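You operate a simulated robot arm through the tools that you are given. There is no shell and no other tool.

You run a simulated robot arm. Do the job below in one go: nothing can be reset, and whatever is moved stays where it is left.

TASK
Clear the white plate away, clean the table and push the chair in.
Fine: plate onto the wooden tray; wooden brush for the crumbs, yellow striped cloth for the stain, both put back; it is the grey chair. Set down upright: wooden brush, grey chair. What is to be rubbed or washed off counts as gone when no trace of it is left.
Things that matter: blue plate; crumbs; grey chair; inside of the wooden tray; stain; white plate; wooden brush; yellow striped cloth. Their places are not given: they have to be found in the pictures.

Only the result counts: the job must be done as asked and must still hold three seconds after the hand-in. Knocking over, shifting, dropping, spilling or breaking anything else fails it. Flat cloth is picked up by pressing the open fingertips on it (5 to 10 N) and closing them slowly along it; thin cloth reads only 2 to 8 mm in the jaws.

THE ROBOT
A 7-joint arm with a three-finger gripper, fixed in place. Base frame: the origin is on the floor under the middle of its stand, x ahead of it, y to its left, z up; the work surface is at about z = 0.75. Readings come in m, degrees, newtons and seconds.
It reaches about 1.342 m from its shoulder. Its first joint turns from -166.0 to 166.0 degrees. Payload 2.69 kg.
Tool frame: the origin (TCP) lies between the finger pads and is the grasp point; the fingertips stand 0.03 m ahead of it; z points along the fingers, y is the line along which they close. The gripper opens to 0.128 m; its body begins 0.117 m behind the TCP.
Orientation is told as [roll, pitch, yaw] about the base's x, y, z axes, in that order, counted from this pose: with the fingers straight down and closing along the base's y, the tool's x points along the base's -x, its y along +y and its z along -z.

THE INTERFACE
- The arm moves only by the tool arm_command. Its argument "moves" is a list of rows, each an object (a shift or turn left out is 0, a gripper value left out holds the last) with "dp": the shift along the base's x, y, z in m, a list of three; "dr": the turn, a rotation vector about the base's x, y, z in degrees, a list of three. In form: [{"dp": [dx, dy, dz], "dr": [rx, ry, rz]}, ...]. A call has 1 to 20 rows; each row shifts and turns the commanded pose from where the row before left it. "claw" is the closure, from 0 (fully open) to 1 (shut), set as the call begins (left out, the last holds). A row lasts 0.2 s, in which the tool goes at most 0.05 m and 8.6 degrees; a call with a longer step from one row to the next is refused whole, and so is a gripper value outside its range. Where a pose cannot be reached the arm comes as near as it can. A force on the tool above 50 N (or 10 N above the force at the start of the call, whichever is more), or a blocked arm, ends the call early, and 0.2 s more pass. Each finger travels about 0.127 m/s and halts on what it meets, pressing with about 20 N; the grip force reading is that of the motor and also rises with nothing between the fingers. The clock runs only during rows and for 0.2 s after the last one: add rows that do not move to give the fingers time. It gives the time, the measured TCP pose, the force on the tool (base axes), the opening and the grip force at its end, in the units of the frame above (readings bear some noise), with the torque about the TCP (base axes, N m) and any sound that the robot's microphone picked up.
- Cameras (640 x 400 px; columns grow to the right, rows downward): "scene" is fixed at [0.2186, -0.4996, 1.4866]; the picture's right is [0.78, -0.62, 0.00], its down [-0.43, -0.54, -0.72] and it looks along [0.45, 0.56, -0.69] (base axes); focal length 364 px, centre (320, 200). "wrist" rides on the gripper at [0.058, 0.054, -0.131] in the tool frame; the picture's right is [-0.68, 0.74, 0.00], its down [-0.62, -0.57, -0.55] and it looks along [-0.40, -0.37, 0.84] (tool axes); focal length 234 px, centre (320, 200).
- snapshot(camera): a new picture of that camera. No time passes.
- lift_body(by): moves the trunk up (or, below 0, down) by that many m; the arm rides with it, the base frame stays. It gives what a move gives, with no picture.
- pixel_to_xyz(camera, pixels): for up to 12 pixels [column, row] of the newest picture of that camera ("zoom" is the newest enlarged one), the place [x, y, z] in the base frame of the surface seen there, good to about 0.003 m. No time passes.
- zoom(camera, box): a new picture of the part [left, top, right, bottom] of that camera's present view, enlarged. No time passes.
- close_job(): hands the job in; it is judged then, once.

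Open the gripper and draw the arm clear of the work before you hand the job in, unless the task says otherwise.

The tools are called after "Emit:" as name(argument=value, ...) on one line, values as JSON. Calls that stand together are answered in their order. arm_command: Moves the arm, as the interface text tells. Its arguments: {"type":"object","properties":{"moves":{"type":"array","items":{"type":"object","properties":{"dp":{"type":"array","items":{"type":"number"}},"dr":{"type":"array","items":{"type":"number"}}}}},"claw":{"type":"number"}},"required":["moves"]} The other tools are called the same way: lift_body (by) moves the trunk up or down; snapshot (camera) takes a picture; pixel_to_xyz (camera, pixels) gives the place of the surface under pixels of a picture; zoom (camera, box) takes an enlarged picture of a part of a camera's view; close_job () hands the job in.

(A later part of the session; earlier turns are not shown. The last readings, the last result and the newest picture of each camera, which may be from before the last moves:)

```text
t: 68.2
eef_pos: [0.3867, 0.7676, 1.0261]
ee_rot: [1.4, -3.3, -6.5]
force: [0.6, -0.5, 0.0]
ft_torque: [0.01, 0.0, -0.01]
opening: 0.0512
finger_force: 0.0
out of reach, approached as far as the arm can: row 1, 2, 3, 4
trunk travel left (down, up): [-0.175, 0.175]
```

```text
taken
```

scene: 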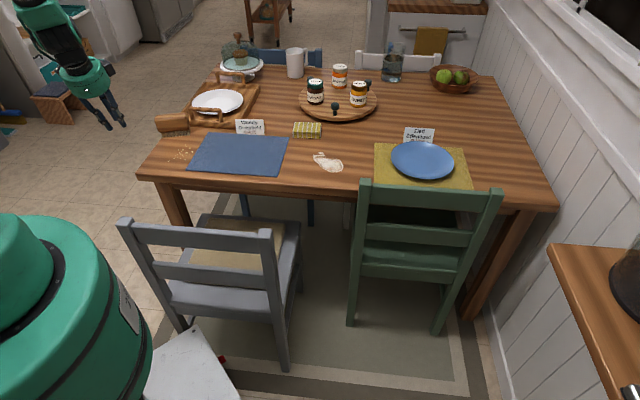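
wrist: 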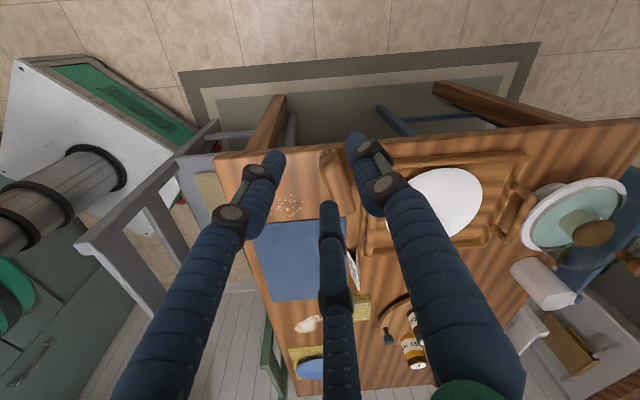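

Now I'll finish to the exact earlier viewing pose.

Emit:
arm_command(moves=[{"dp": [0.01, 0.015, 0.03], "dr": [0, 0, 6.5]}, {"dp": [0.01, 0.015, 0.03], "dr": [0, 3.3, 0]}, {"dp": [0.01, 0.015, 0.03], "dr": [-1.4, 0, 0]}, {"dp": [0.0041, 0.0124, 0.034]}, {"dp": [0, 0, 0]}, {"dp": [0, 0, 0]}], claw=0)

Emit:
snapshot(camera="wrist")

Emit:
zoom(camera="wrist", box=[310, 140, 500, 260])

Emit:
zoom(camera="wrist", box=[200, 120, 360, 220])

```text
t: 69.6
eef_pos: [0.4214, 0.824, 1.1489]
ee_rot: [0.0, 0.1, 0.1]
force: [-0.4, -1.4, -0.2]
ft_torque: [0.01, 0.07, 0.01]
opening: 0.1276
finger_force: 0.0
trunk travel left (down, up): [-0.175, 0.175]
```

```text
taken
```

wrist: 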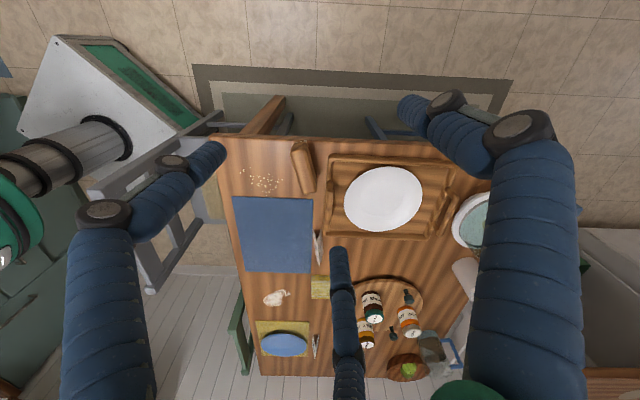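

```text
3.33 times, centred on (405, 200) of wrist
```

zoom: 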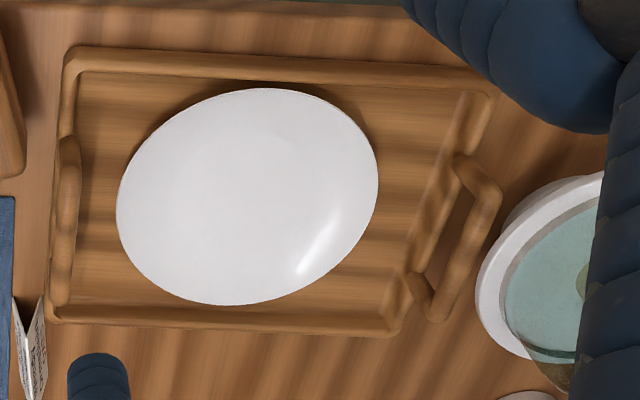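

```text
4.00 times, centred on (280, 170) of wrist
```

zoom: 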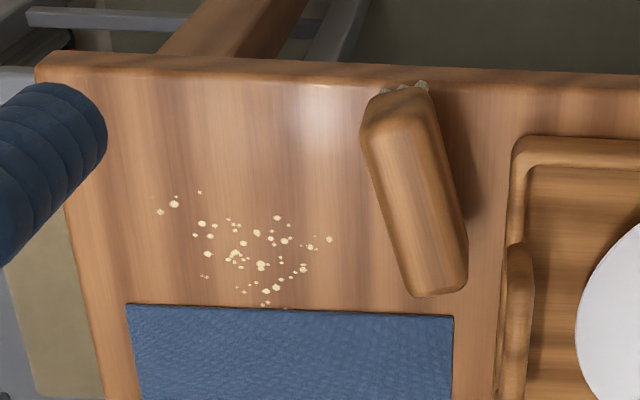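

Comparing with the earlier identical view, the tray has shifted and slightly turned, and the brush turned a bit. I'll measure both in base coordinates.

Emit:
pixel_to_xyz(camera="zoom", pixels=[[390, 110], [412, 93], [440, 290], [420, 200], [372, 115], [430, 105], [415, 295], [465, 275], [405, 90], [450, 200]])

Emit:
zoom(camera="wrist", box=[310, 140, 500, 260])

Emit:
pixel_to_xyz(camera="zoom", pixels=[[70, 58], [480, 85], [52, 316], [392, 330], [65, 170], [58, 280], [490, 205], [435, 310], [90, 80], [75, 305], [250, 195], [122, 215]])

```text
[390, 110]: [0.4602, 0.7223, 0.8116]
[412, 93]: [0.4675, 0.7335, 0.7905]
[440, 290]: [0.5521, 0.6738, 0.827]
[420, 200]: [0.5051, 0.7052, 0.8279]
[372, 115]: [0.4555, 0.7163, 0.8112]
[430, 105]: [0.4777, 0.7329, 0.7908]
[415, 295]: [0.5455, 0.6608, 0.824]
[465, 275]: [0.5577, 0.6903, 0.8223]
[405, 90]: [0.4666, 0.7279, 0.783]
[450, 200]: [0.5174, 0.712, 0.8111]
```

```text
3.33 times, centred on (405, 200) of wrist
```

zoom: 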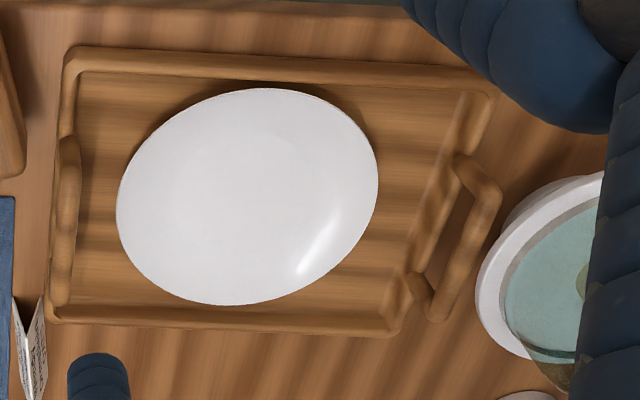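

```text
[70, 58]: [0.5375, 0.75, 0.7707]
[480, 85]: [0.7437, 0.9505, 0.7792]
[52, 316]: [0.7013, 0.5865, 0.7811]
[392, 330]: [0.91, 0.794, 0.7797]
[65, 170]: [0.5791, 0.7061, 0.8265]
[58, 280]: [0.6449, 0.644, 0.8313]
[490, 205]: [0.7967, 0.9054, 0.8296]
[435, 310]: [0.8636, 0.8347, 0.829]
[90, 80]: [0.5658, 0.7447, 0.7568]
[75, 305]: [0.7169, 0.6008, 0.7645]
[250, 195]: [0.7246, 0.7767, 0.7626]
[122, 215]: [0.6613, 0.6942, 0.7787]
```

The tray must go back by about (+0.027, −0.0045) with −1.5° turn. I'll do this by pinching its near handle from above (bar around (0.62, 0.665), z≈0.82), away from the brush, and dragging it exactly; first I go above it with yaw −45° and opening 5 cm.

Emit:
arm_command(moves=[{"dp": [0.033, -0.027, 0], "dr": [0, 0, -7.5]}, {"dp": [0.033, -0.027, 0], "dr": [0, 0, -7.5]}, {"dp": [0.033, -0.027, 0], "dr": [0, 0, -7.5]}, {"dp": [0.033, -0.027, 0], "dr": [0, 0, -7.5]}, {"dp": [0.033, -0.027, 0], "dr": [0, 0, -7.5]}, {"dp": [0.0316, -0.0285, 0], "dr": [0, 0, -7.5]}, {"dp": [0, 0, -0.045]}, {"dp": [0, 0, -0.045]}, {"dp": [0, 0, -0.045]}, {"dp": [0, 0, -0.045]}, {"dp": [0, 0, -0.045]}, {"dp": [0, 0, 0]}, {"dp": [0, 0, 0]}], claw=0.6)

Emit:
snapshot(camera="wrist")

Emit:
zoom(camera="scene", box=[140, 50, 280, 140])

```text
t: 72.4
eef_pos: [0.6172, 0.6581, 0.9252]
ee_rot: [-0.1, 0.0, -44.9]
force: [0.6, -0.4, 0.4]
ft_torque: [0.0, -0.05, -0.01]
opening: 0.0513
finger_force: 0.1
trunk travel left (down, up): [-0.175, 0.175]
```

```text
taken
```

wrist: 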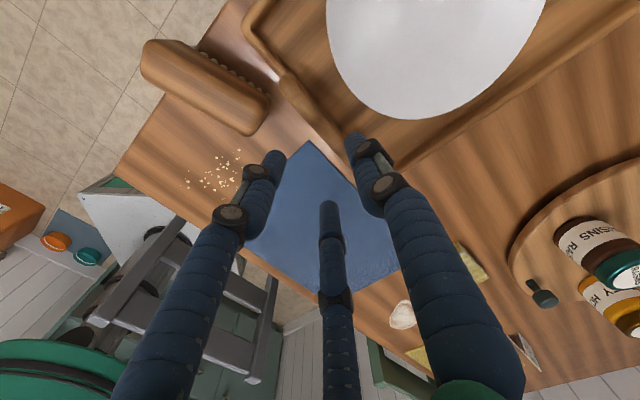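

```text
4.44 times, centred on (210, 95) of scene
```

zoom: 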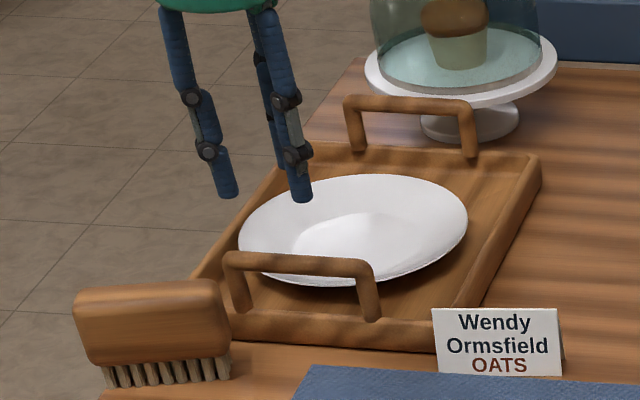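

I'll measure the handle bar precisely in this scene zoom before descending.

Emit:
pixel_to_xyz(camera="zoom", pixels=[[250, 257], [280, 260], [310, 263], [340, 266], [360, 268], [300, 257], [300, 270], [325, 258], [325, 272]])

```text
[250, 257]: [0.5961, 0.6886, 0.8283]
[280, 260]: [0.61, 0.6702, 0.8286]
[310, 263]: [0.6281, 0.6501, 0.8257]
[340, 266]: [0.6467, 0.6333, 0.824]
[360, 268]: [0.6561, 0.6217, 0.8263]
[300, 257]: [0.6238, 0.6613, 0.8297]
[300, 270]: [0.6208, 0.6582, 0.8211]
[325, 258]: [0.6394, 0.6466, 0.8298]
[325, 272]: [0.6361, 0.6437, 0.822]
```

Bar centre is at v≈0.910, u≈−0.02. I'll descend over it so the bar lies between the fingers.

Emit:
arm_command(moves=[{"dp": [0.008, -0.0047, -0.03]}, {"dp": [0, 0, -0.03]}, {"dp": [0, 0, -0.02]}, {"dp": [0, 0, -0.012]}, {"dp": [0, 0, 0]}])

Emit:
zoom(camera="scene", box=[140, 50, 280, 140])

Emit:
snapshot(camera="wrist")

```text
t: 73.6
eef_pos: [0.6266, 0.6544, 0.8328]
ee_rot: [0.2, -0.1, -45.0]
force: [0.0, -0.8, 0.1]
ft_torque: [-0.01, 0.02, -0.01]
opening: 0.0512
finger_force: 0.1
trunk travel left (down, up): [-0.175, 0.175]
```

```text
4.44 times, centred on (210, 95) of scene
```

zoom: 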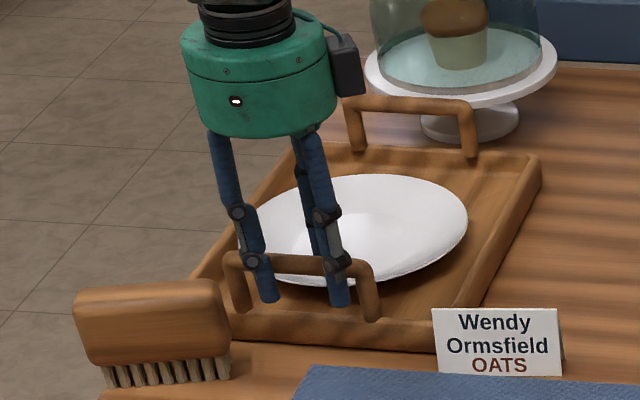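

```text
taken
```

wrist: 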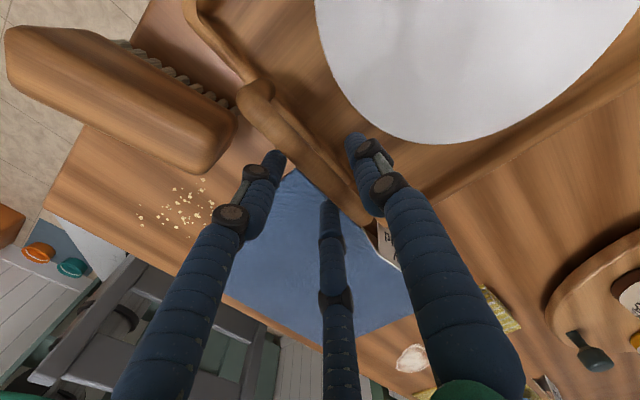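

The handle bar is between the single finger and the pair. I'll close on it gently.

Emit:
arm_command(moves=[{"dp": [0, 0, 0]}, {"dp": [0, 0, 0]}], claw=0.78)

Emit:
arm_command(moves=[{"dp": [0, 0, 0]}, {"dp": [0, 0, 0]}, {"dp": [0, 0, 0]}], claw=1.0)

Emit:
zoom(camera="scene", box=[140, 50, 280, 140])

```text
t: 74.2
eef_pos: [0.628, 0.655, 0.8328]
ee_rot: [-0.1, 0.0, -44.9]
force: [-0.2, 0.2, -0.7]
ft_torque: [-0.03, 0.01, -0.01]
opening: 0.0279
finger_force: 0.1
trunk travel left (down, up): [-0.175, 0.175]
```

```text
t: 75.0
eef_pos: [0.6271, 0.6542, 0.8338]
ee_rot: [0.0, -0.1, -45.0]
force: [1.9, 1.2, -0.2]
ft_torque: [0.02, 0.04, -0.4]
opening: 0.0251
finger_force: 19.8
trunk travel left (down, up): [-0.175, 0.175]
```

```text
4.44 times, centred on (210, 95) of scene
```

zoom: 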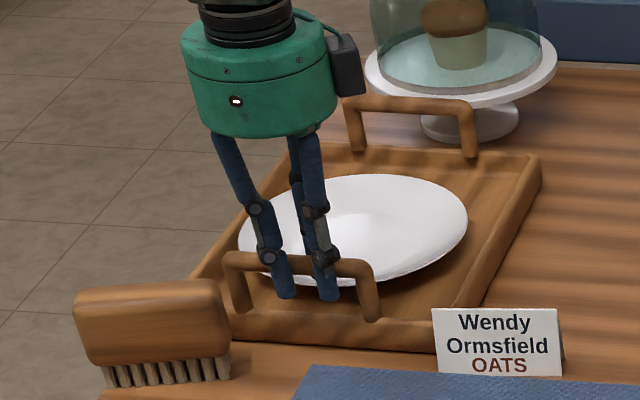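

Handle gripped (opening 25 mm) without disturbing the tray. I'll drag it (+0.024, −0.002) with −1.5° yaw slowly.

Emit:
arm_command(moves=[{"dp": [0.004, -0.0003, 0], "dr": [0, 0, -0.25]}, {"dp": [0.004, -0.0003, 0], "dr": [0, 0, -0.25]}, {"dp": [0.004, -0.0003, 0], "dr": [0, 0, -0.25]}, {"dp": [0.004, -0.0003, 0], "dr": [0, 0, -0.25]}, {"dp": [0.004, -0.0003, 0], "dr": [0, 0, -0.25]}, {"dp": [0.0042, -0.0004, 0], "dr": [0, 0, -0.25]}, {"dp": [0, 0, 0]}, {"dp": [0, 0, 0]}])

Emit:
zoom(camera="scene", box=[140, 50, 280, 140])

```text
t: 76.8
eef_pos: [0.6523, 0.6521, 0.833]
ee_rot: [0.0, -0.1, -46.4]
force: [-1.8, -1.0, -0.5]
ft_torque: [-0.05, 0.02, 0.47]
opening: 0.0254
finger_force: 19.6
trunk travel left (down, up): [-0.175, 0.175]
```

```text
4.44 times, centred on (210, 95) of scene
```

zoom: 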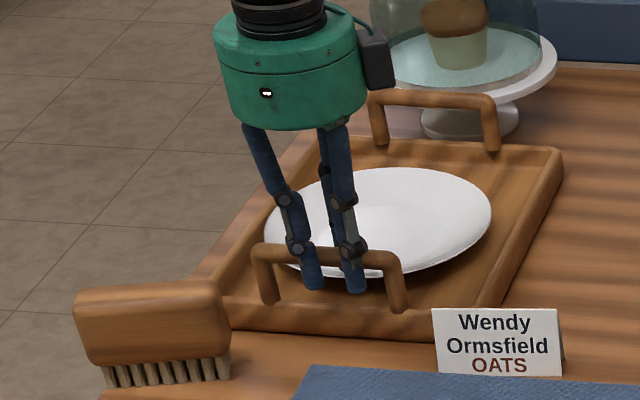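

The near handle now matches its original position, but the far end still seems about 1 cm left. I'll release the handle, rise and re-measure from the viewing pose.

Emit:
arm_command(moves=[{"dp": [0, 0, 0]}, {"dp": [0, 0, 0]}, {"dp": [0, 0, 0.03]}, {"dp": [0, 0, 0.04]}, {"dp": [0, 0, 0.045]}, {"dp": [0, 0, 0.045]}, {"dp": [0, 0, 0.045]}, {"dp": [0, 0, 0.045]}, {"dp": [0, 0, 0.045]}, {"dp": [0, 0, 0.022]}, {"dp": [0, 0, 0]}], claw=0.6)

Emit:
arm_command(moves=[{"dp": [-0.033, 0.027, 0], "dr": [0, 0, 7.7]}, {"dp": [-0.033, 0.027, 0], "dr": [0, 0, 7.7]}, {"dp": [-0.033, 0.027, 0], "dr": [0, 0, 7.7]}, {"dp": [-0.033, 0.027, 0], "dr": [0, 0, 7.7]}, {"dp": [-0.033, 0.027, 0], "dr": [0, 0, 7.7]}, {"dp": [-0.033, 0.0185, 0], "dr": [0, 0, 7.8]}, {"dp": [-0.033, 0.0185, 0]}, {"dp": [0, 0, 0]}, {"dp": [0, 0, 0]}], claw=0)

Emit:
snapshot(camera="wrist")

Emit:
zoom(camera="wrist", box=[310, 140, 500, 260])

```text
t: 79.2
eef_pos: [0.6511, 0.6546, 1.1506]
ee_rot: [0.0, -0.1, -46.4]
force: [0.0, 0.3, -0.2]
ft_torque: [-0.03, -0.01, -0.05]
opening: 0.0512
finger_force: 0.2
trunk travel left (down, up): [-0.175, 0.175]
```

```text
t: 81.2
eef_pos: [0.4204, 0.8258, 1.151]
ee_rot: [-0.1, 0.0, -0.2]
force: [0.3, -0.2, 0.7]
ft_torque: [0.02, 0.06, 0.01]
opening: 0.1281
finger_force: 0.1
trunk travel left (down, up): [-0.175, 0.175]
```

```text
taken
```

wrist: 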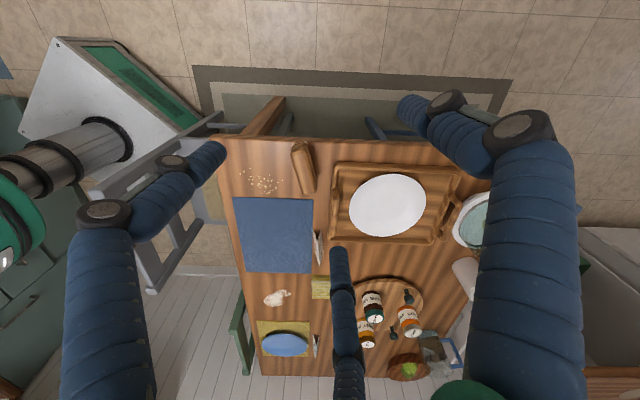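

```text
3.33 times, centred on (405, 200) of wrist
```

zoom: 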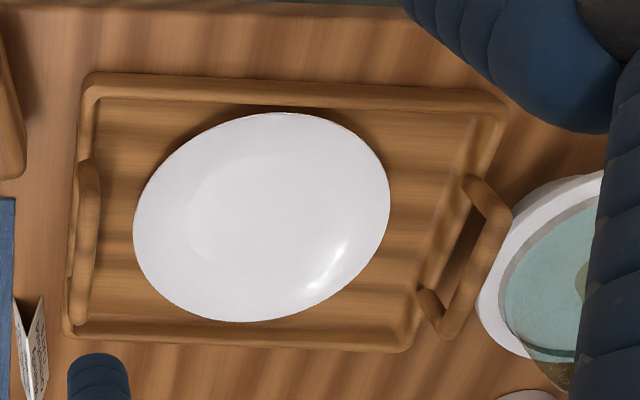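

Very near the original now. I'll measure the same corner points.

Emit:
pixel_to_xyz(camera="zoom", pixels=[[87, 83], [493, 104], [68, 328], [402, 343], [90, 200], [84, 270], [495, 210], [440, 325], [105, 105], [95, 315], [260, 215]])

```text
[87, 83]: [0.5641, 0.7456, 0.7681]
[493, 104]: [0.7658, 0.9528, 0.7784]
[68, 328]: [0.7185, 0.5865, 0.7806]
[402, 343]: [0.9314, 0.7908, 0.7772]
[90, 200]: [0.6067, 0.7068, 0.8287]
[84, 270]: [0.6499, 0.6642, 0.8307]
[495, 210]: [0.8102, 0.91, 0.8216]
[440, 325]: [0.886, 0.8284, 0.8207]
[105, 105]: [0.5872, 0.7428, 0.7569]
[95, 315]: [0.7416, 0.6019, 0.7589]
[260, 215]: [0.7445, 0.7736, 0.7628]
```

The near end is right within ~4 mm; the far end needs about 11 mm in +u. I'll nudge the tray's left wall near its far corner with closed fingers, starting from outside at (0.703, 0.972).

Emit:
arm_command(moves=[{"dp": [0.04, 0.02, 0]}, {"dp": [0.04, 0.02, 0]}, {"dp": [0.04, 0.02, 0]}, {"dp": [0.04, 0.02, 0]}, {"dp": [0.04, 0.02, 0]}, {"dp": [0.04, 0.02, 0]}, {"dp": [0.0428, 0.0262, 0]}, {"dp": [0, 0, -0.045]}, {"dp": [0, 0, -0.045]}, {"dp": [0, 0, -0.045]}, {"dp": [0, 0, -0.045]}, {"dp": [0, 0, -0.045]}, {"dp": [0, 0, -0.045]}, {"dp": [0, 0, -0.045]}, {"dp": [0, 0, -0.03]}, {"dp": [0, 0, 0]}, {"dp": [0, 0, 0]}], claw=1.0)

Emit:
zoom(camera="scene", box=[140, 40, 300, 140])

Emit:
snapshot(camera="wrist")

```text
refused: row 7 steps farther than a row can; nothing moved
```

```text
4.00 times, centred on (220, 90) of scene
```

zoom: 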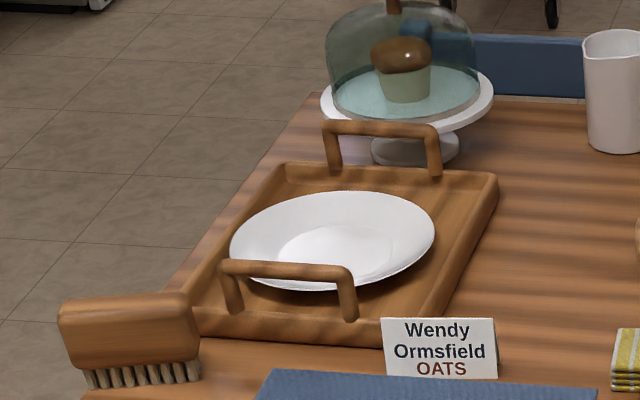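

```text
taken
```

wrist: 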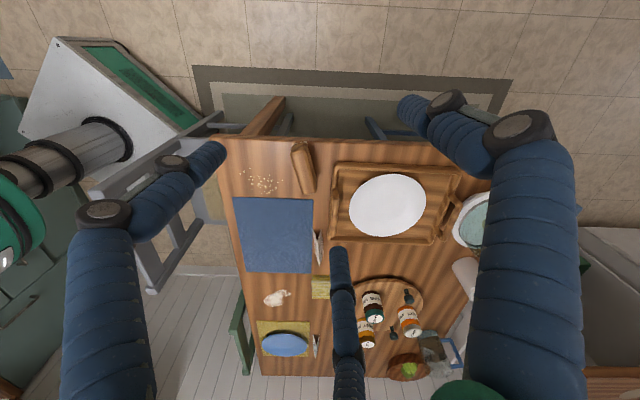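

Row 7 was a hair too long; resending with smaller steps.

Emit:
arm_command(moves=[{"dp": [0.04, 0.021, 0]}, {"dp": [0.04, 0.021, 0]}, {"dp": [0.04, 0.021, 0]}, {"dp": [0.04, 0.021, 0]}, {"dp": [0.04, 0.021, 0]}, {"dp": [0.04, 0.021, 0]}, {"dp": [0.0428, 0.0202, 0]}, {"dp": [0, 0, -0.045]}, {"dp": [0, 0, -0.045]}, {"dp": [0, 0, -0.045]}, {"dp": [0, 0, -0.045]}, {"dp": [0, 0, -0.045]}, {"dp": [0, 0, -0.045]}, {"dp": [0, 0, -0.045]}, {"dp": [0, 0, -0.03]}, {"dp": [0, 0, 0]}, {"dp": [0, 0, 0]}], claw=1.0)

Emit:
zoom(camera="scene", box=[140, 40, 300, 140])

Emit:
snapshot(camera="wrist")

```text
t: 84.8
eef_pos: [0.6027, 0.8757, 0.784]
ee_rot: [0.0, 0.0, -0.1]
force: [0.4, 0.9, 1.4]
ft_torque: [-0.04, 0.01, 0.0]
opening: 0.0024
finger_force: 19.7
out of reach, approached as far as the arm can: row 4, 5, 6, 7
trunk travel left (down, up): [-0.175, 0.175]
```

```text
4.00 times, centred on (220, 90) of scene
```

zoom: 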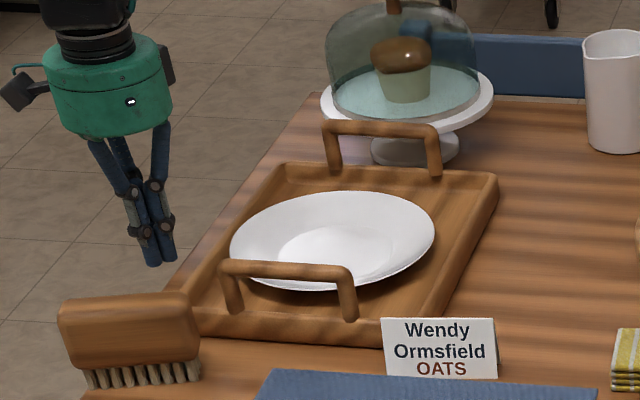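

```text
taken
```

wrist: 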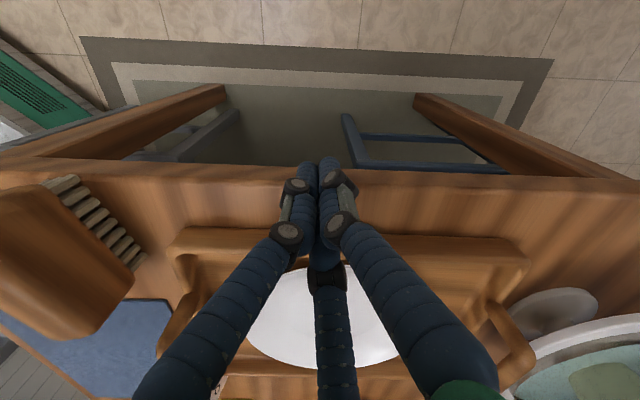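

The arm ended beside the tray's middle instead (x 0.603, y 0.876), outside the table edge. I'll slide along the left edge to the far end at this lower height, where it should be reachable.

Emit:
arm_command(moves=[{"dp": [0.02, 0.02, 0.008]}, {"dp": [0.025, 0.025, 0]}, {"dp": [0.025, 0.025, 0]}, {"dp": [0.028, 0.028, 0]}, {"dp": [0, 0, 0]}, {"dp": [0, 0, 0]}])

Emit:
snapshot(camera="wrist")

Emit:
zoom(camera="scene", box=[140, 40, 300, 140])

```text
t: 86.2
eef_pos: [0.6194, 0.8765, 0.8075]
ee_rot: [0.0, -0.1, -0.2]
force: [-0.9, 0.3, 0.7]
ft_torque: [-0.06, 0.02, 0.0]
opening: 0.0025
finger_force: 20.3
out of reach, approached as far as the arm can: row 1, 2, 3, 4
trunk travel left (down, up): [-0.175, 0.175]
```

```text
taken
```

wrist: 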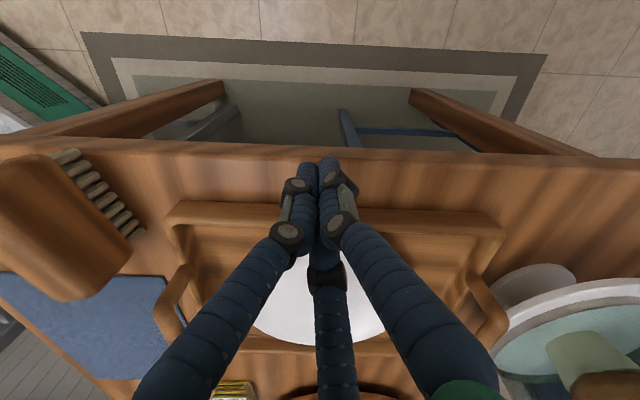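

```text
4.00 times, centred on (220, 90) of scene
```

zoom: 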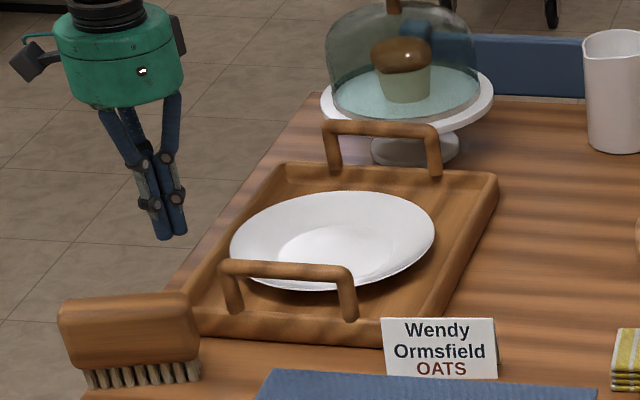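

The far end isn't reachable with a vertical hand, but pushing the left wall near its middle by ~6 mm in +u will correct the tray's centre, leaving only about 1° turn. I'll lower beside the wall and nudge in small steps.

Emit:
arm_command(moves=[{"dp": [0, 0, -0.0155]}, {"dp": [0.0028, -0.0028, 0]}, {"dp": [0.0028, -0.0028, 0]}, {"dp": [0.0028, -0.0028, 0]}, {"dp": [0.0028, -0.0028, 0]}, {"dp": [0.0028, -0.0028, 0]}, {"dp": [0, 0, 0]}])

Emit:
zoom(camera="scene", box=[140, 40, 300, 140])

Emit:
snapshot(camera="wrist")

```text
t: 87.8
eef_pos: [0.6357, 0.86, 0.7917]
ee_rot: [0.0, 0.0, -0.2]
force: [0.4, 1.3, -1.3]
ft_torque: [0.02, -0.01, 0.03]
opening: 0.0023
finger_force: 20.2
trunk travel left (down, up): [-0.175, 0.175]
```

```text
4.00 times, centred on (220, 90) of scene
```

zoom: 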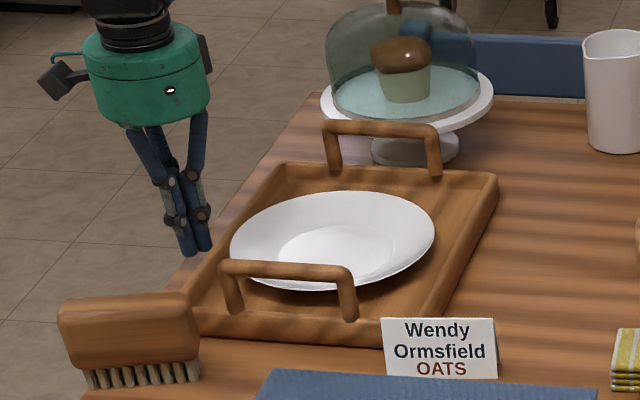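

```text
taken
```

wrist: 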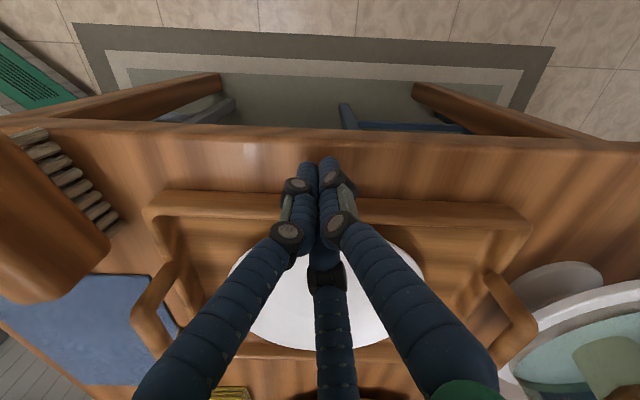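

No contact yet. I'll measure the wall's outer edge next to the fingers to know the gap.

Emit:
pixel_to_xyz(camera="wrist", pixels=[[250, 190], [250, 200], [380, 200], [380, 210], [305, 165], [330, 162], [270, 185], [400, 135], [250, 125], [165, 195], [520, 215]])

```text
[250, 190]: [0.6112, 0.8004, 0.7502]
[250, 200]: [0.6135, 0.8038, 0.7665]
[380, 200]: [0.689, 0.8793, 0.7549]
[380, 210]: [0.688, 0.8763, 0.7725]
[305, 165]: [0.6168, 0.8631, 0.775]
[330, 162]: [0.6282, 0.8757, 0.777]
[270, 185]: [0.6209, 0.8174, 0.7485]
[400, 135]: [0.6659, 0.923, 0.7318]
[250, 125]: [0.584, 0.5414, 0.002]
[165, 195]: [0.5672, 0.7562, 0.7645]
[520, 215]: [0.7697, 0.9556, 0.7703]
```

The gap is about 2–3 mm. I'll push about 9 mm in +u.

Emit:
arm_command(moves=[{"dp": [0.0021, -0.0021, 0]}, {"dp": [0.0021, -0.0021, 0]}, {"dp": [0.0021, -0.0021, 0]}, {"dp": [0, 0, 0]}])

Emit:
snapshot(camera="wrist")

Emit:
pixel_to_xyz(camera="wrist", pixels=[[250, 195], [250, 205], [380, 205], [380, 215], [165, 200], [520, 220]])

Emit:
zoom(camera="scene", box=[140, 40, 300, 140])

```text
t: 88.8
eef_pos: [0.6404, 0.8551, 0.7905]
ee_rot: [0.1, 0.0, -0.1]
force: [0.3, -0.6, 0.3]
ft_torque: [0.0, -0.03, -0.01]
opening: 0.0026
finger_force: 19.7
trunk travel left (down, up): [-0.175, 0.175]
```

```text
taken
```

wrist: 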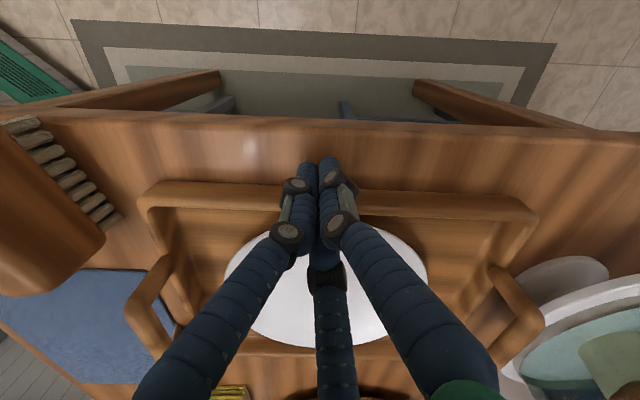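

```text
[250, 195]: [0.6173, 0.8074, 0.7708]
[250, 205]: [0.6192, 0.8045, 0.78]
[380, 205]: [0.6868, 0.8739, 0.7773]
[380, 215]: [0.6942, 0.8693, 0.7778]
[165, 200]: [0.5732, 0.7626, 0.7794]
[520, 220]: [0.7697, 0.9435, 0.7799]
```

```text
4.00 times, centred on (220, 90) of scene
```

zoom: 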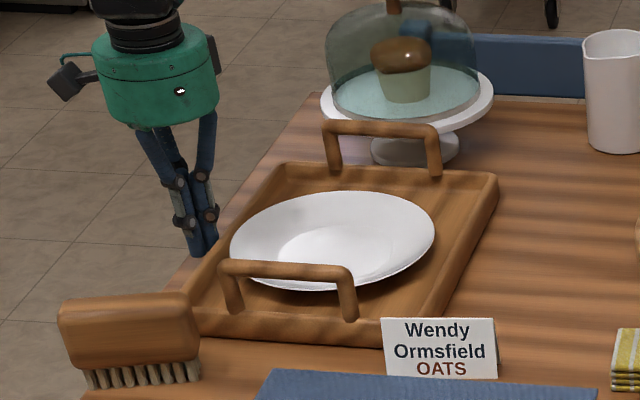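

The tray hasn't moved yet; I'll continue in small steps.

Emit:
arm_command(moves=[{"dp": [0.0021, -0.0021, 0]}, {"dp": [0.0021, -0.0021, 0]}, {"dp": [0.0021, -0.0021, 0]}, {"dp": [0, 0, 0]}])

Emit:
zoom(camera="scene", box=[140, 40, 300, 140])

```text
t: 89.8
eef_pos: [0.6481, 0.8469, 0.7907]
ee_rot: [0.0, -0.1, -0.1]
force: [-2.3, 3.6, 2.9]
ft_torque: [0.0, 0.06, 0.04]
opening: 0.0022
finger_force: 19.5
trunk travel left (down, up): [-0.175, 0.175]
```

```text
4.00 times, centred on (220, 90) of scene
```

zoom: 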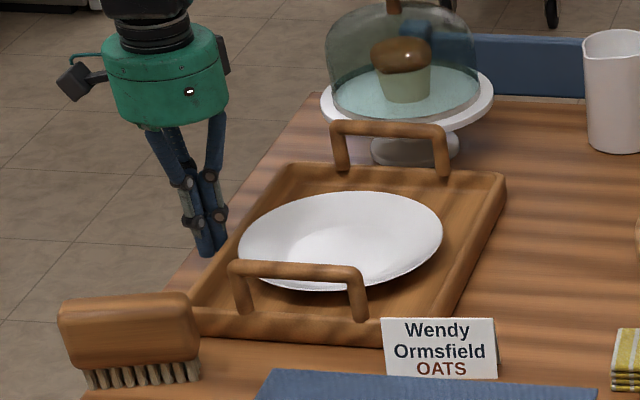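

The tray shifted about 7 mm as wanted. I'll back off, rise and re-measure from the viewing pose.

Emit:
arm_command(moves=[{"dp": [-0.012, 0.012, 0]}, {"dp": [-0.012, 0.012, 0.01]}, {"dp": [-0.005, -0.005, 0.045]}, {"dp": [-0.005, -0.005, 0.045]}, {"dp": [-0.02, -0.005, 0.045]}, {"dp": [-0.02, -0.005, 0.04]}, {"dp": [-0.03, -0.01, 0.035]}, {"dp": [-0.03, -0.01, 0.035]}, {"dp": [-0.03, -0.01, 0.035]}, {"dp": [-0.03, -0.01, 0.035]}, {"dp": [-0.03, -0.005, 0.033]}, {"dp": [0, 0, 0]}, {"dp": [0, 0, 0]}])

Emit:
snapshot(camera="wrist")

```text
t: 92.6
eef_pos: [0.422, 0.8082, 1.1469]
ee_rot: [0.0, 0.1, -0.1]
force: [0.4, -0.2, -0.6]
ft_torque: [0.01, 0.05, 0.0]
opening: 0.0025
finger_force: 20.2
trunk travel left (down, up): [-0.175, 0.175]
```

```text
taken
```

wrist: 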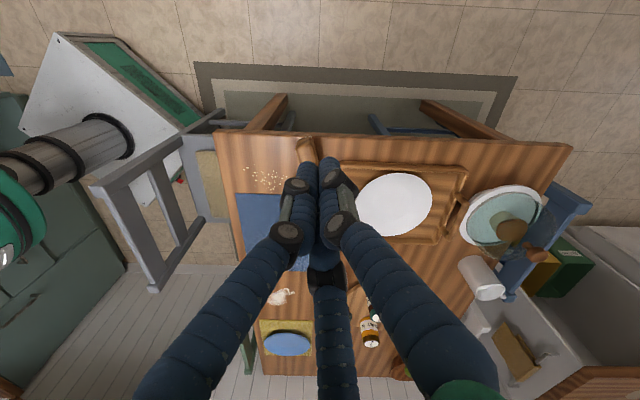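

I'll open the hand and step to exactly the earlier viewing pose to check the tray and brush.

Emit:
arm_command(moves=[{"dp": [-0.0016, 0.0176, 0.004]}, {"dp": [0, 0, 0]}, {"dp": [0, 0, 0]}, {"dp": [0, 0, 0]}], claw=0)

Emit:
zoom(camera="wrist", box=[310, 140, 500, 260])

Emit:
pixel_to_xyz(camera="zoom", pixels=[[90, 88], [500, 115], [72, 335], [408, 352], [95, 205], [90, 275], [500, 220], [450, 335], [110, 110], [100, 320], [260, 215]])

Emit:
zoom(camera="wrist", box=[200, 120, 360, 220])

```text
t: 93.6
eef_pos: [0.4195, 0.8263, 1.151]
ee_rot: [-0.1, 0.0, -0.1]
force: [-0.2, 0.8, 0.3]
ft_torque: [-0.03, 0.01, -0.01]
opening: 0.1281
finger_force: 0.1
trunk travel left (down, up): [-0.175, 0.175]
```

```text
3.33 times, centred on (405, 200) of wrist
```

zoom: 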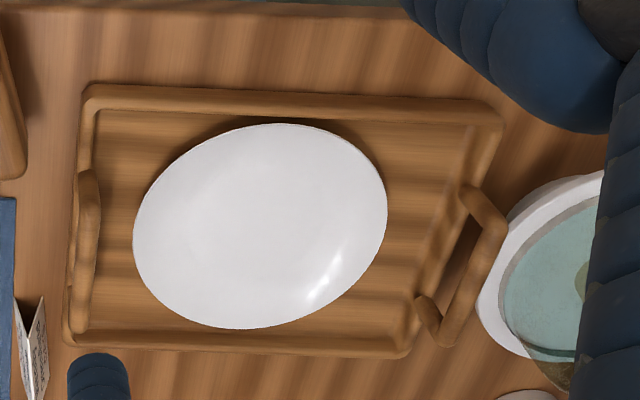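

```text
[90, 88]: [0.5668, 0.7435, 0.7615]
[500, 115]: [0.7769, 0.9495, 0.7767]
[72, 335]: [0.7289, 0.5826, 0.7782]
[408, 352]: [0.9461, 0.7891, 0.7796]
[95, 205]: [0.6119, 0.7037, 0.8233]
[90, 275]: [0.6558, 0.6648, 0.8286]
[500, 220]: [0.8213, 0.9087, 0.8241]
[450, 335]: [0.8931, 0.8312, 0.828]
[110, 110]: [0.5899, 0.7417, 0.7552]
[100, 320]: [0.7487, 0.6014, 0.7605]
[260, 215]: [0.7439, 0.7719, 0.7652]
```

```text
4.00 times, centred on (280, 170) of wrist
```

zoom: 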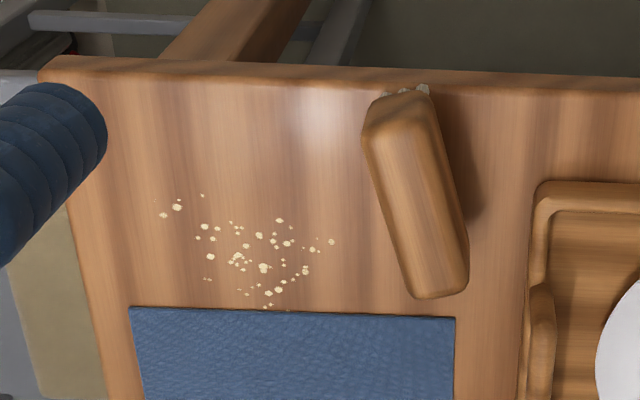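

Tray is back within about 5 mm. Now the brush: I'll measure its top edges in this view for the grasp, and estimate its original pose from my first measurements.

Emit:
pixel_to_xyz(camera="zoom", pixels=[[370, 130], [390, 210], [408, 285], [432, 115], [450, 190], [465, 270], [400, 115], [420, 200], [438, 280], [395, 92], [425, 88], [410, 155]])

Emit:
pixel_to_xyz(camera="scene", pixels=[[160, 118], [175, 116], [186, 117]])

```text
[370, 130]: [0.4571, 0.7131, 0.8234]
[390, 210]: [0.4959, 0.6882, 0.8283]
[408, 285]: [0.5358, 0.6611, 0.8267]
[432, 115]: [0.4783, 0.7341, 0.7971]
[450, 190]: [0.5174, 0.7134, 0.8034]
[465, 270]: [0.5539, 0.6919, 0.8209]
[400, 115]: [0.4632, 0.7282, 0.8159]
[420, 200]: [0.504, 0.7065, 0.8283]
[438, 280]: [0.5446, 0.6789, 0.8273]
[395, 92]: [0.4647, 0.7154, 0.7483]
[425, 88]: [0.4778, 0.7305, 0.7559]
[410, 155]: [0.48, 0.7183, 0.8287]
```

```text
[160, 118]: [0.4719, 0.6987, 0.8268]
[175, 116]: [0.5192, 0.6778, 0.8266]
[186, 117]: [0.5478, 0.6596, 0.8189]
```

Brush: centre (0.507, 0.700), axis −32°, width 3.6 cm, top z 0.828; originally centre ≈(0.517, 0.701), axis ≈ −44°. Now I'll measure the outermost crumbs, then go grasp the brush.

Emit:
pixel_to_xyz(camera="zoom", pixels=[[163, 214], [177, 207], [203, 195], [155, 201], [332, 241], [265, 305], [207, 279], [210, 256], [262, 267], [280, 221], [305, 270], [195, 237]])

Emit:
pixel_to_xyz(camera="zoom", pixels=[[100, 70], [300, 75], [345, 78], [500, 82], [85, 200], [130, 310], [455, 320], [290, 308], [60, 75]])

Emit:
arm_command(moves=[{"dp": [0.016, -0.027, 0], "dr": [0, 0, -6.5]}, {"dp": [0.016, -0.027, 0], "dr": [0, 0, -6.5]}, {"dp": [0.016, -0.027, 0], "dr": [0, 0, -6.5]}, {"dp": [0.017, -0.027, 0], "dr": [0, 0, -6.5]}, {"dp": [0.0166, -0.0277, 0], "dr": [0, 0, -6.3]}, {"dp": [0, 0, -0.045]}, {"dp": [0, 0, -0.045]}, {"dp": [0, 0, -0.045]}, {"dp": [0, 0, -0.045]}, {"dp": [0, 0, -0.045]}, {"dp": [0, 0, 0]}, {"dp": [0, 0, 0]}], claw=0.375)

Emit:
snapshot(camera="wrist")

Emit:
zoom(camera="scene", box=[120, 60, 280, 160])

```text
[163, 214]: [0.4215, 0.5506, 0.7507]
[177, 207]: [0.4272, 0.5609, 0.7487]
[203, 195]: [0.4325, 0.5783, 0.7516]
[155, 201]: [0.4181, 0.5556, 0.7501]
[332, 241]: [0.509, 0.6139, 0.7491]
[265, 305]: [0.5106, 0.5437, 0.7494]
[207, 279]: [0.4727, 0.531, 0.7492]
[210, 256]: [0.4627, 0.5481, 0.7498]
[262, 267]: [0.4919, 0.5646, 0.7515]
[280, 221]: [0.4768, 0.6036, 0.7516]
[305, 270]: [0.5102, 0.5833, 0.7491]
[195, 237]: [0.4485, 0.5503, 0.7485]
```

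```text
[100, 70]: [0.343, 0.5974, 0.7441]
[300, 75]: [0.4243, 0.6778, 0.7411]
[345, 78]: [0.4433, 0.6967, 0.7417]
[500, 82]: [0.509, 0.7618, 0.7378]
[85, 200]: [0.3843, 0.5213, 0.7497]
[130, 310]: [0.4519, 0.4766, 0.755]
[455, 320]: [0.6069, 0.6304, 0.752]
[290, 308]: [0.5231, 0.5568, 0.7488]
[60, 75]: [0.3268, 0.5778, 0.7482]
```

```text
t: 96.2
eef_pos: [0.5011, 0.6864, 0.929]
ee_rot: [0.0, 0.0, -32.4]
force: [0.3, 0.6, 0.7]
ft_torque: [-0.07, -0.03, -0.01]
opening: 0.0799
finger_force: 0.0
trunk travel left (down, up): [-0.175, 0.175]
```

```text
taken
```

wrist: 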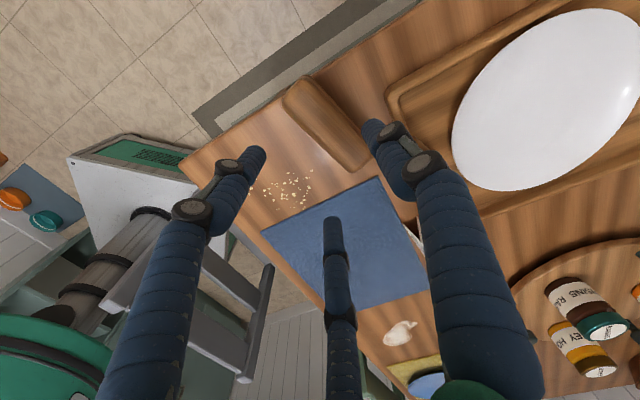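

```text
4.00 times, centred on (200, 110) of scene
```

zoom: 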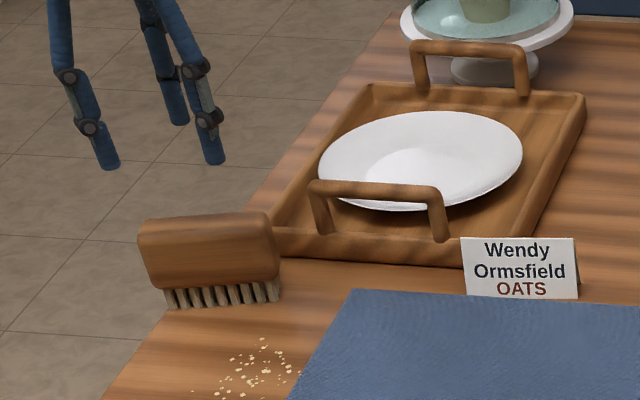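

Above the brush with opening 8 cm. I'll descend so the fingertips straddle the wooden block (TCP z 0.815).

Emit:
arm_command(moves=[{"dp": [0, 0.0042, -0.04]}, {"dp": [0, 0, -0.035]}, {"dp": [0, 0, -0.02]}, {"dp": [0, 0, 0]}])

Emit:
snapshot(camera="wrist")

Emit:
zoom(camera="scene", box=[120, 60, 280, 160])

```text
t: 97.2
eef_pos: [0.5024, 0.6917, 0.8327]
ee_rot: [0.0, -0.1, -32.3]
force: [0.3, 0.1, 0.5]
ft_torque: [0.01, -0.01, 0.0]
opening: 0.0799
finger_force: 0.0
trunk travel left (down, up): [-0.175, 0.175]
```

```text
taken
```

wrist: 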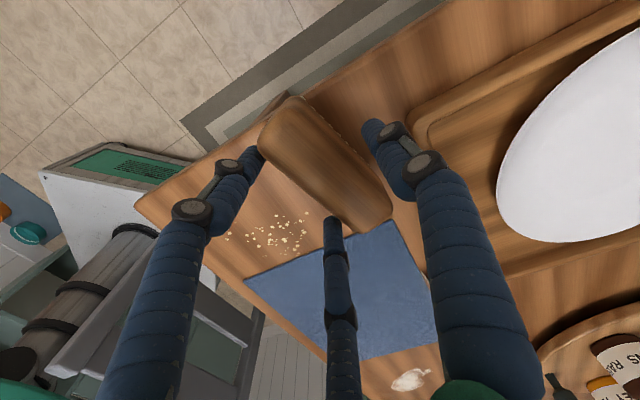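

```text
4.00 times, centred on (200, 110) of scene
```

zoom: 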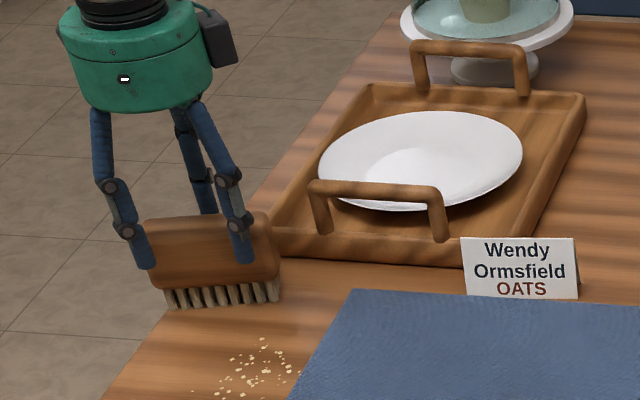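

The brush is straddled: two fingers in front, one behind. I'll lower 1.5 cm more and close.

Emit:
arm_command(moves=[{"dp": [0, 0, -0.01]}, {"dp": [0, 0, -0.007]}, {"dp": [0, 0, 0]}])

Emit:
arm_command(moves=[{"dp": [0, 0, 0]}, {"dp": [0, 0, 0]}], claw=0.6)

Emit:
arm_command(moves=[{"dp": [0, 0, 0]}, {"dp": [0, 0, 0]}, {"dp": [0, 0, 0]}], claw=1.0)

Emit:
zoom(camera="scene", box=[120, 60, 280, 160])

Emit:
snapshot(camera="wrist")

```text
t: 98.0
eef_pos: [0.502, 0.6939, 0.8146]
ee_rot: [0.1, 0.0, -32.4]
force: [1.0, 0.3, 0.0]
ft_torque: [-0.01, 0.02, -0.03]
opening: 0.0801
finger_force: 0.0
trunk travel left (down, up): [-0.175, 0.175]
```

```text
t: 98.6
eef_pos: [0.5024, 0.6935, 0.8145]
ee_rot: [0.1, -0.1, -32.4]
force: [0.4, 0.8, 0.6]
ft_torque: [0.0, 0.0, -0.04]
opening: 0.0545
finger_force: 19.8
trunk travel left (down, up): [-0.175, 0.175]
```

```text
t: 99.4
eef_pos: [0.5024, 0.6939, 0.8147]
ee_rot: [-0.1, 0.0, -32.3]
force: [-0.2, 0.0, 0.7]
ft_torque: [0.02, -0.01, -0.03]
opening: 0.0543
finger_force: 19.8
trunk travel left (down, up): [-0.175, 0.175]
```

```text
4.00 times, centred on (200, 110) of scene
```

zoom: 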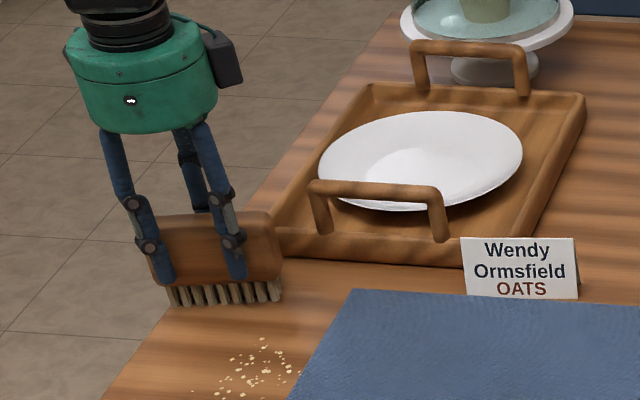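

```text
taken
```

wrist: 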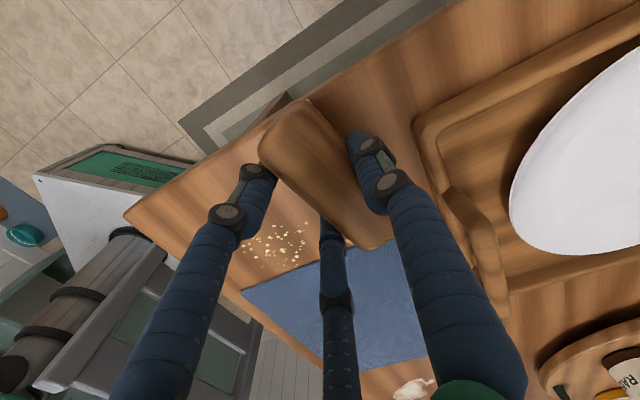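

Brush is gripped. I'll lift it 6 cm and check.

Emit:
arm_command(moves=[{"dp": [0, 0, 0.01]}, {"dp": [0, 0, 0.02]}, {"dp": [0, 0, 0.03]}, {"dp": [0, 0, 0]}, {"dp": [0, 0, 0]}])

Emit:
zoom(camera="scene", box=[120, 60, 280, 160])

Emit:
snapshot(camera="wrist")

```text
t: 100.6
eef_pos: [0.5026, 0.6936, 0.8753]
ee_rot: [-0.1, 0.0, -32.4]
force: [-0.4, -0.4, -1.0]
ft_torque: [0.02, -0.02, 0.04]
opening: 0.0543
finger_force: 20.1
trunk travel left (down, up): [-0.175, 0.175]
```

```text
4.00 times, centred on (200, 110) of scene
```

zoom: 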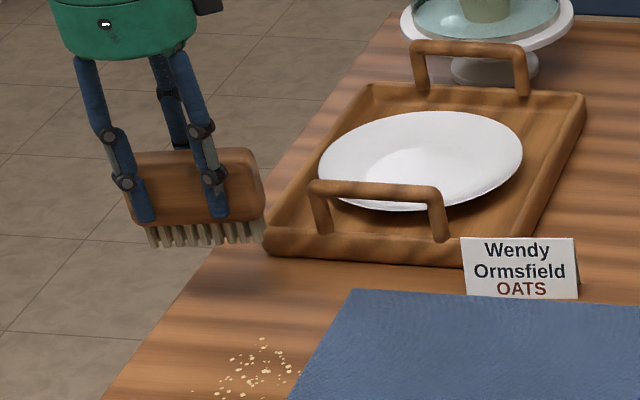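

```text
taken
```

wrist: 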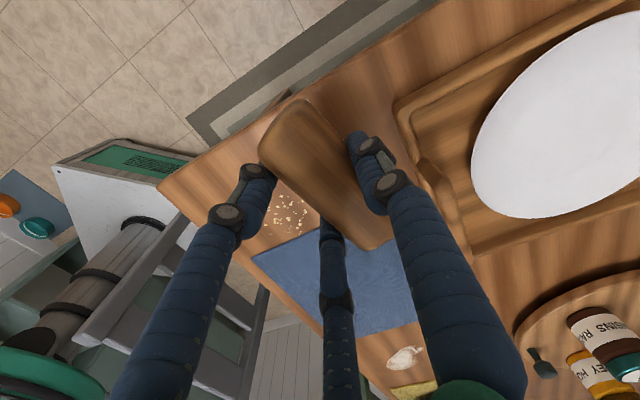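

Brush is held upright. I'll carry it over the crumbs and turn it by +77° so its length lies along the table's v direction, ready to sweep toward the left edge.

Emit:
arm_command(moves=[{"dp": [0, -0.03, 0]}, {"dp": [0, -0.03, 0], "dr": [0, 0, 7]}, {"dp": [0, -0.03, 0], "dr": [0, 0, 7.8]}, {"dp": [0.002, -0.03, 0], "dr": [0, 0, 7.8]}, {"dp": [0.002, -0.0277, 0], "dr": [0, 0, 7.8]}, {"dr": [0, 0, 7.8]}, {"dr": [0, 0, 7.8]}, {"dr": [0, 0, 7.8]}, {"dr": [0, 0, 7.8]}, {"dr": [0, 0, 7.8]}, {"dr": [0, 0, 8]}, {"dp": [0, 0, 0]}, {"dp": [0, 0, 0]}])

Emit:
zoom(camera="scene", box=[120, 70, 280, 190])

Emit:
snapshot(camera="wrist")

```text
t: 103.4
eef_pos: [0.5067, 0.5457, 0.8759]
ee_rot: [-0.1, 0.0, 44.9]
force: [0.5, -0.1, -1.2]
ft_torque: [-0.01, 0.02, 0.03]
opening: 0.0544
finger_force: 20.1
trunk travel left (down, up): [-0.175, 0.175]
```

```text
3.33 times, centred on (200, 130) of scene
```

zoom: 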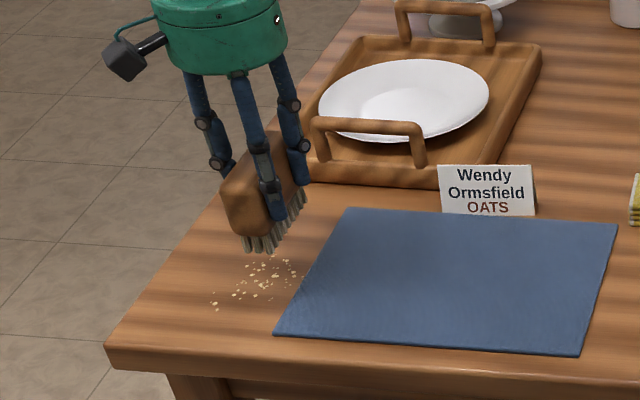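

```text
taken
```

wrist: 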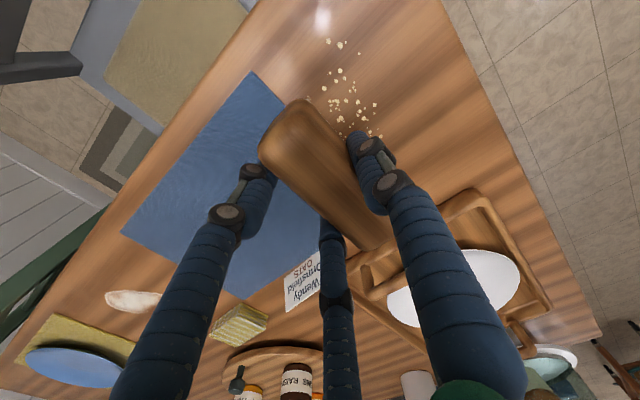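

The brush is lined up along v above the crumbs beside the mat. I'll lower until the bristles touch with a light force.

Emit:
arm_command(moves=[{"dp": [0, 0, -0.025]}, {"dp": [0, 0, -0.02]}, {"dp": [0, 0, -0.01]}, {"dp": [0, 0, -0.004]}, {"dp": [0, 0, 0]}])

Emit:
zoom(camera="scene", box=[140, 100, 260, 190])

```text
t: 104.6
eef_pos: [0.5067, 0.5452, 0.817]
ee_rot: [-0.1, 0.1, 45.0]
force: [-0.2, -0.5, -1.3]
ft_torque: [0.0, 0.0, 0.03]
opening: 0.0542
finger_force: 20.1
trunk travel left (down, up): [-0.175, 0.175]
```

```text
4.44 times, centred on (200, 145) of scene
```

zoom: 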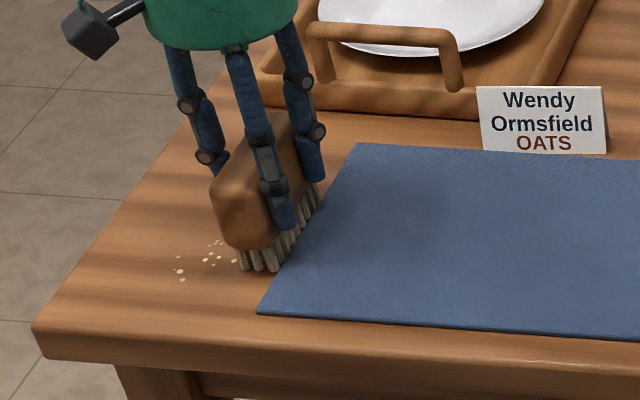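

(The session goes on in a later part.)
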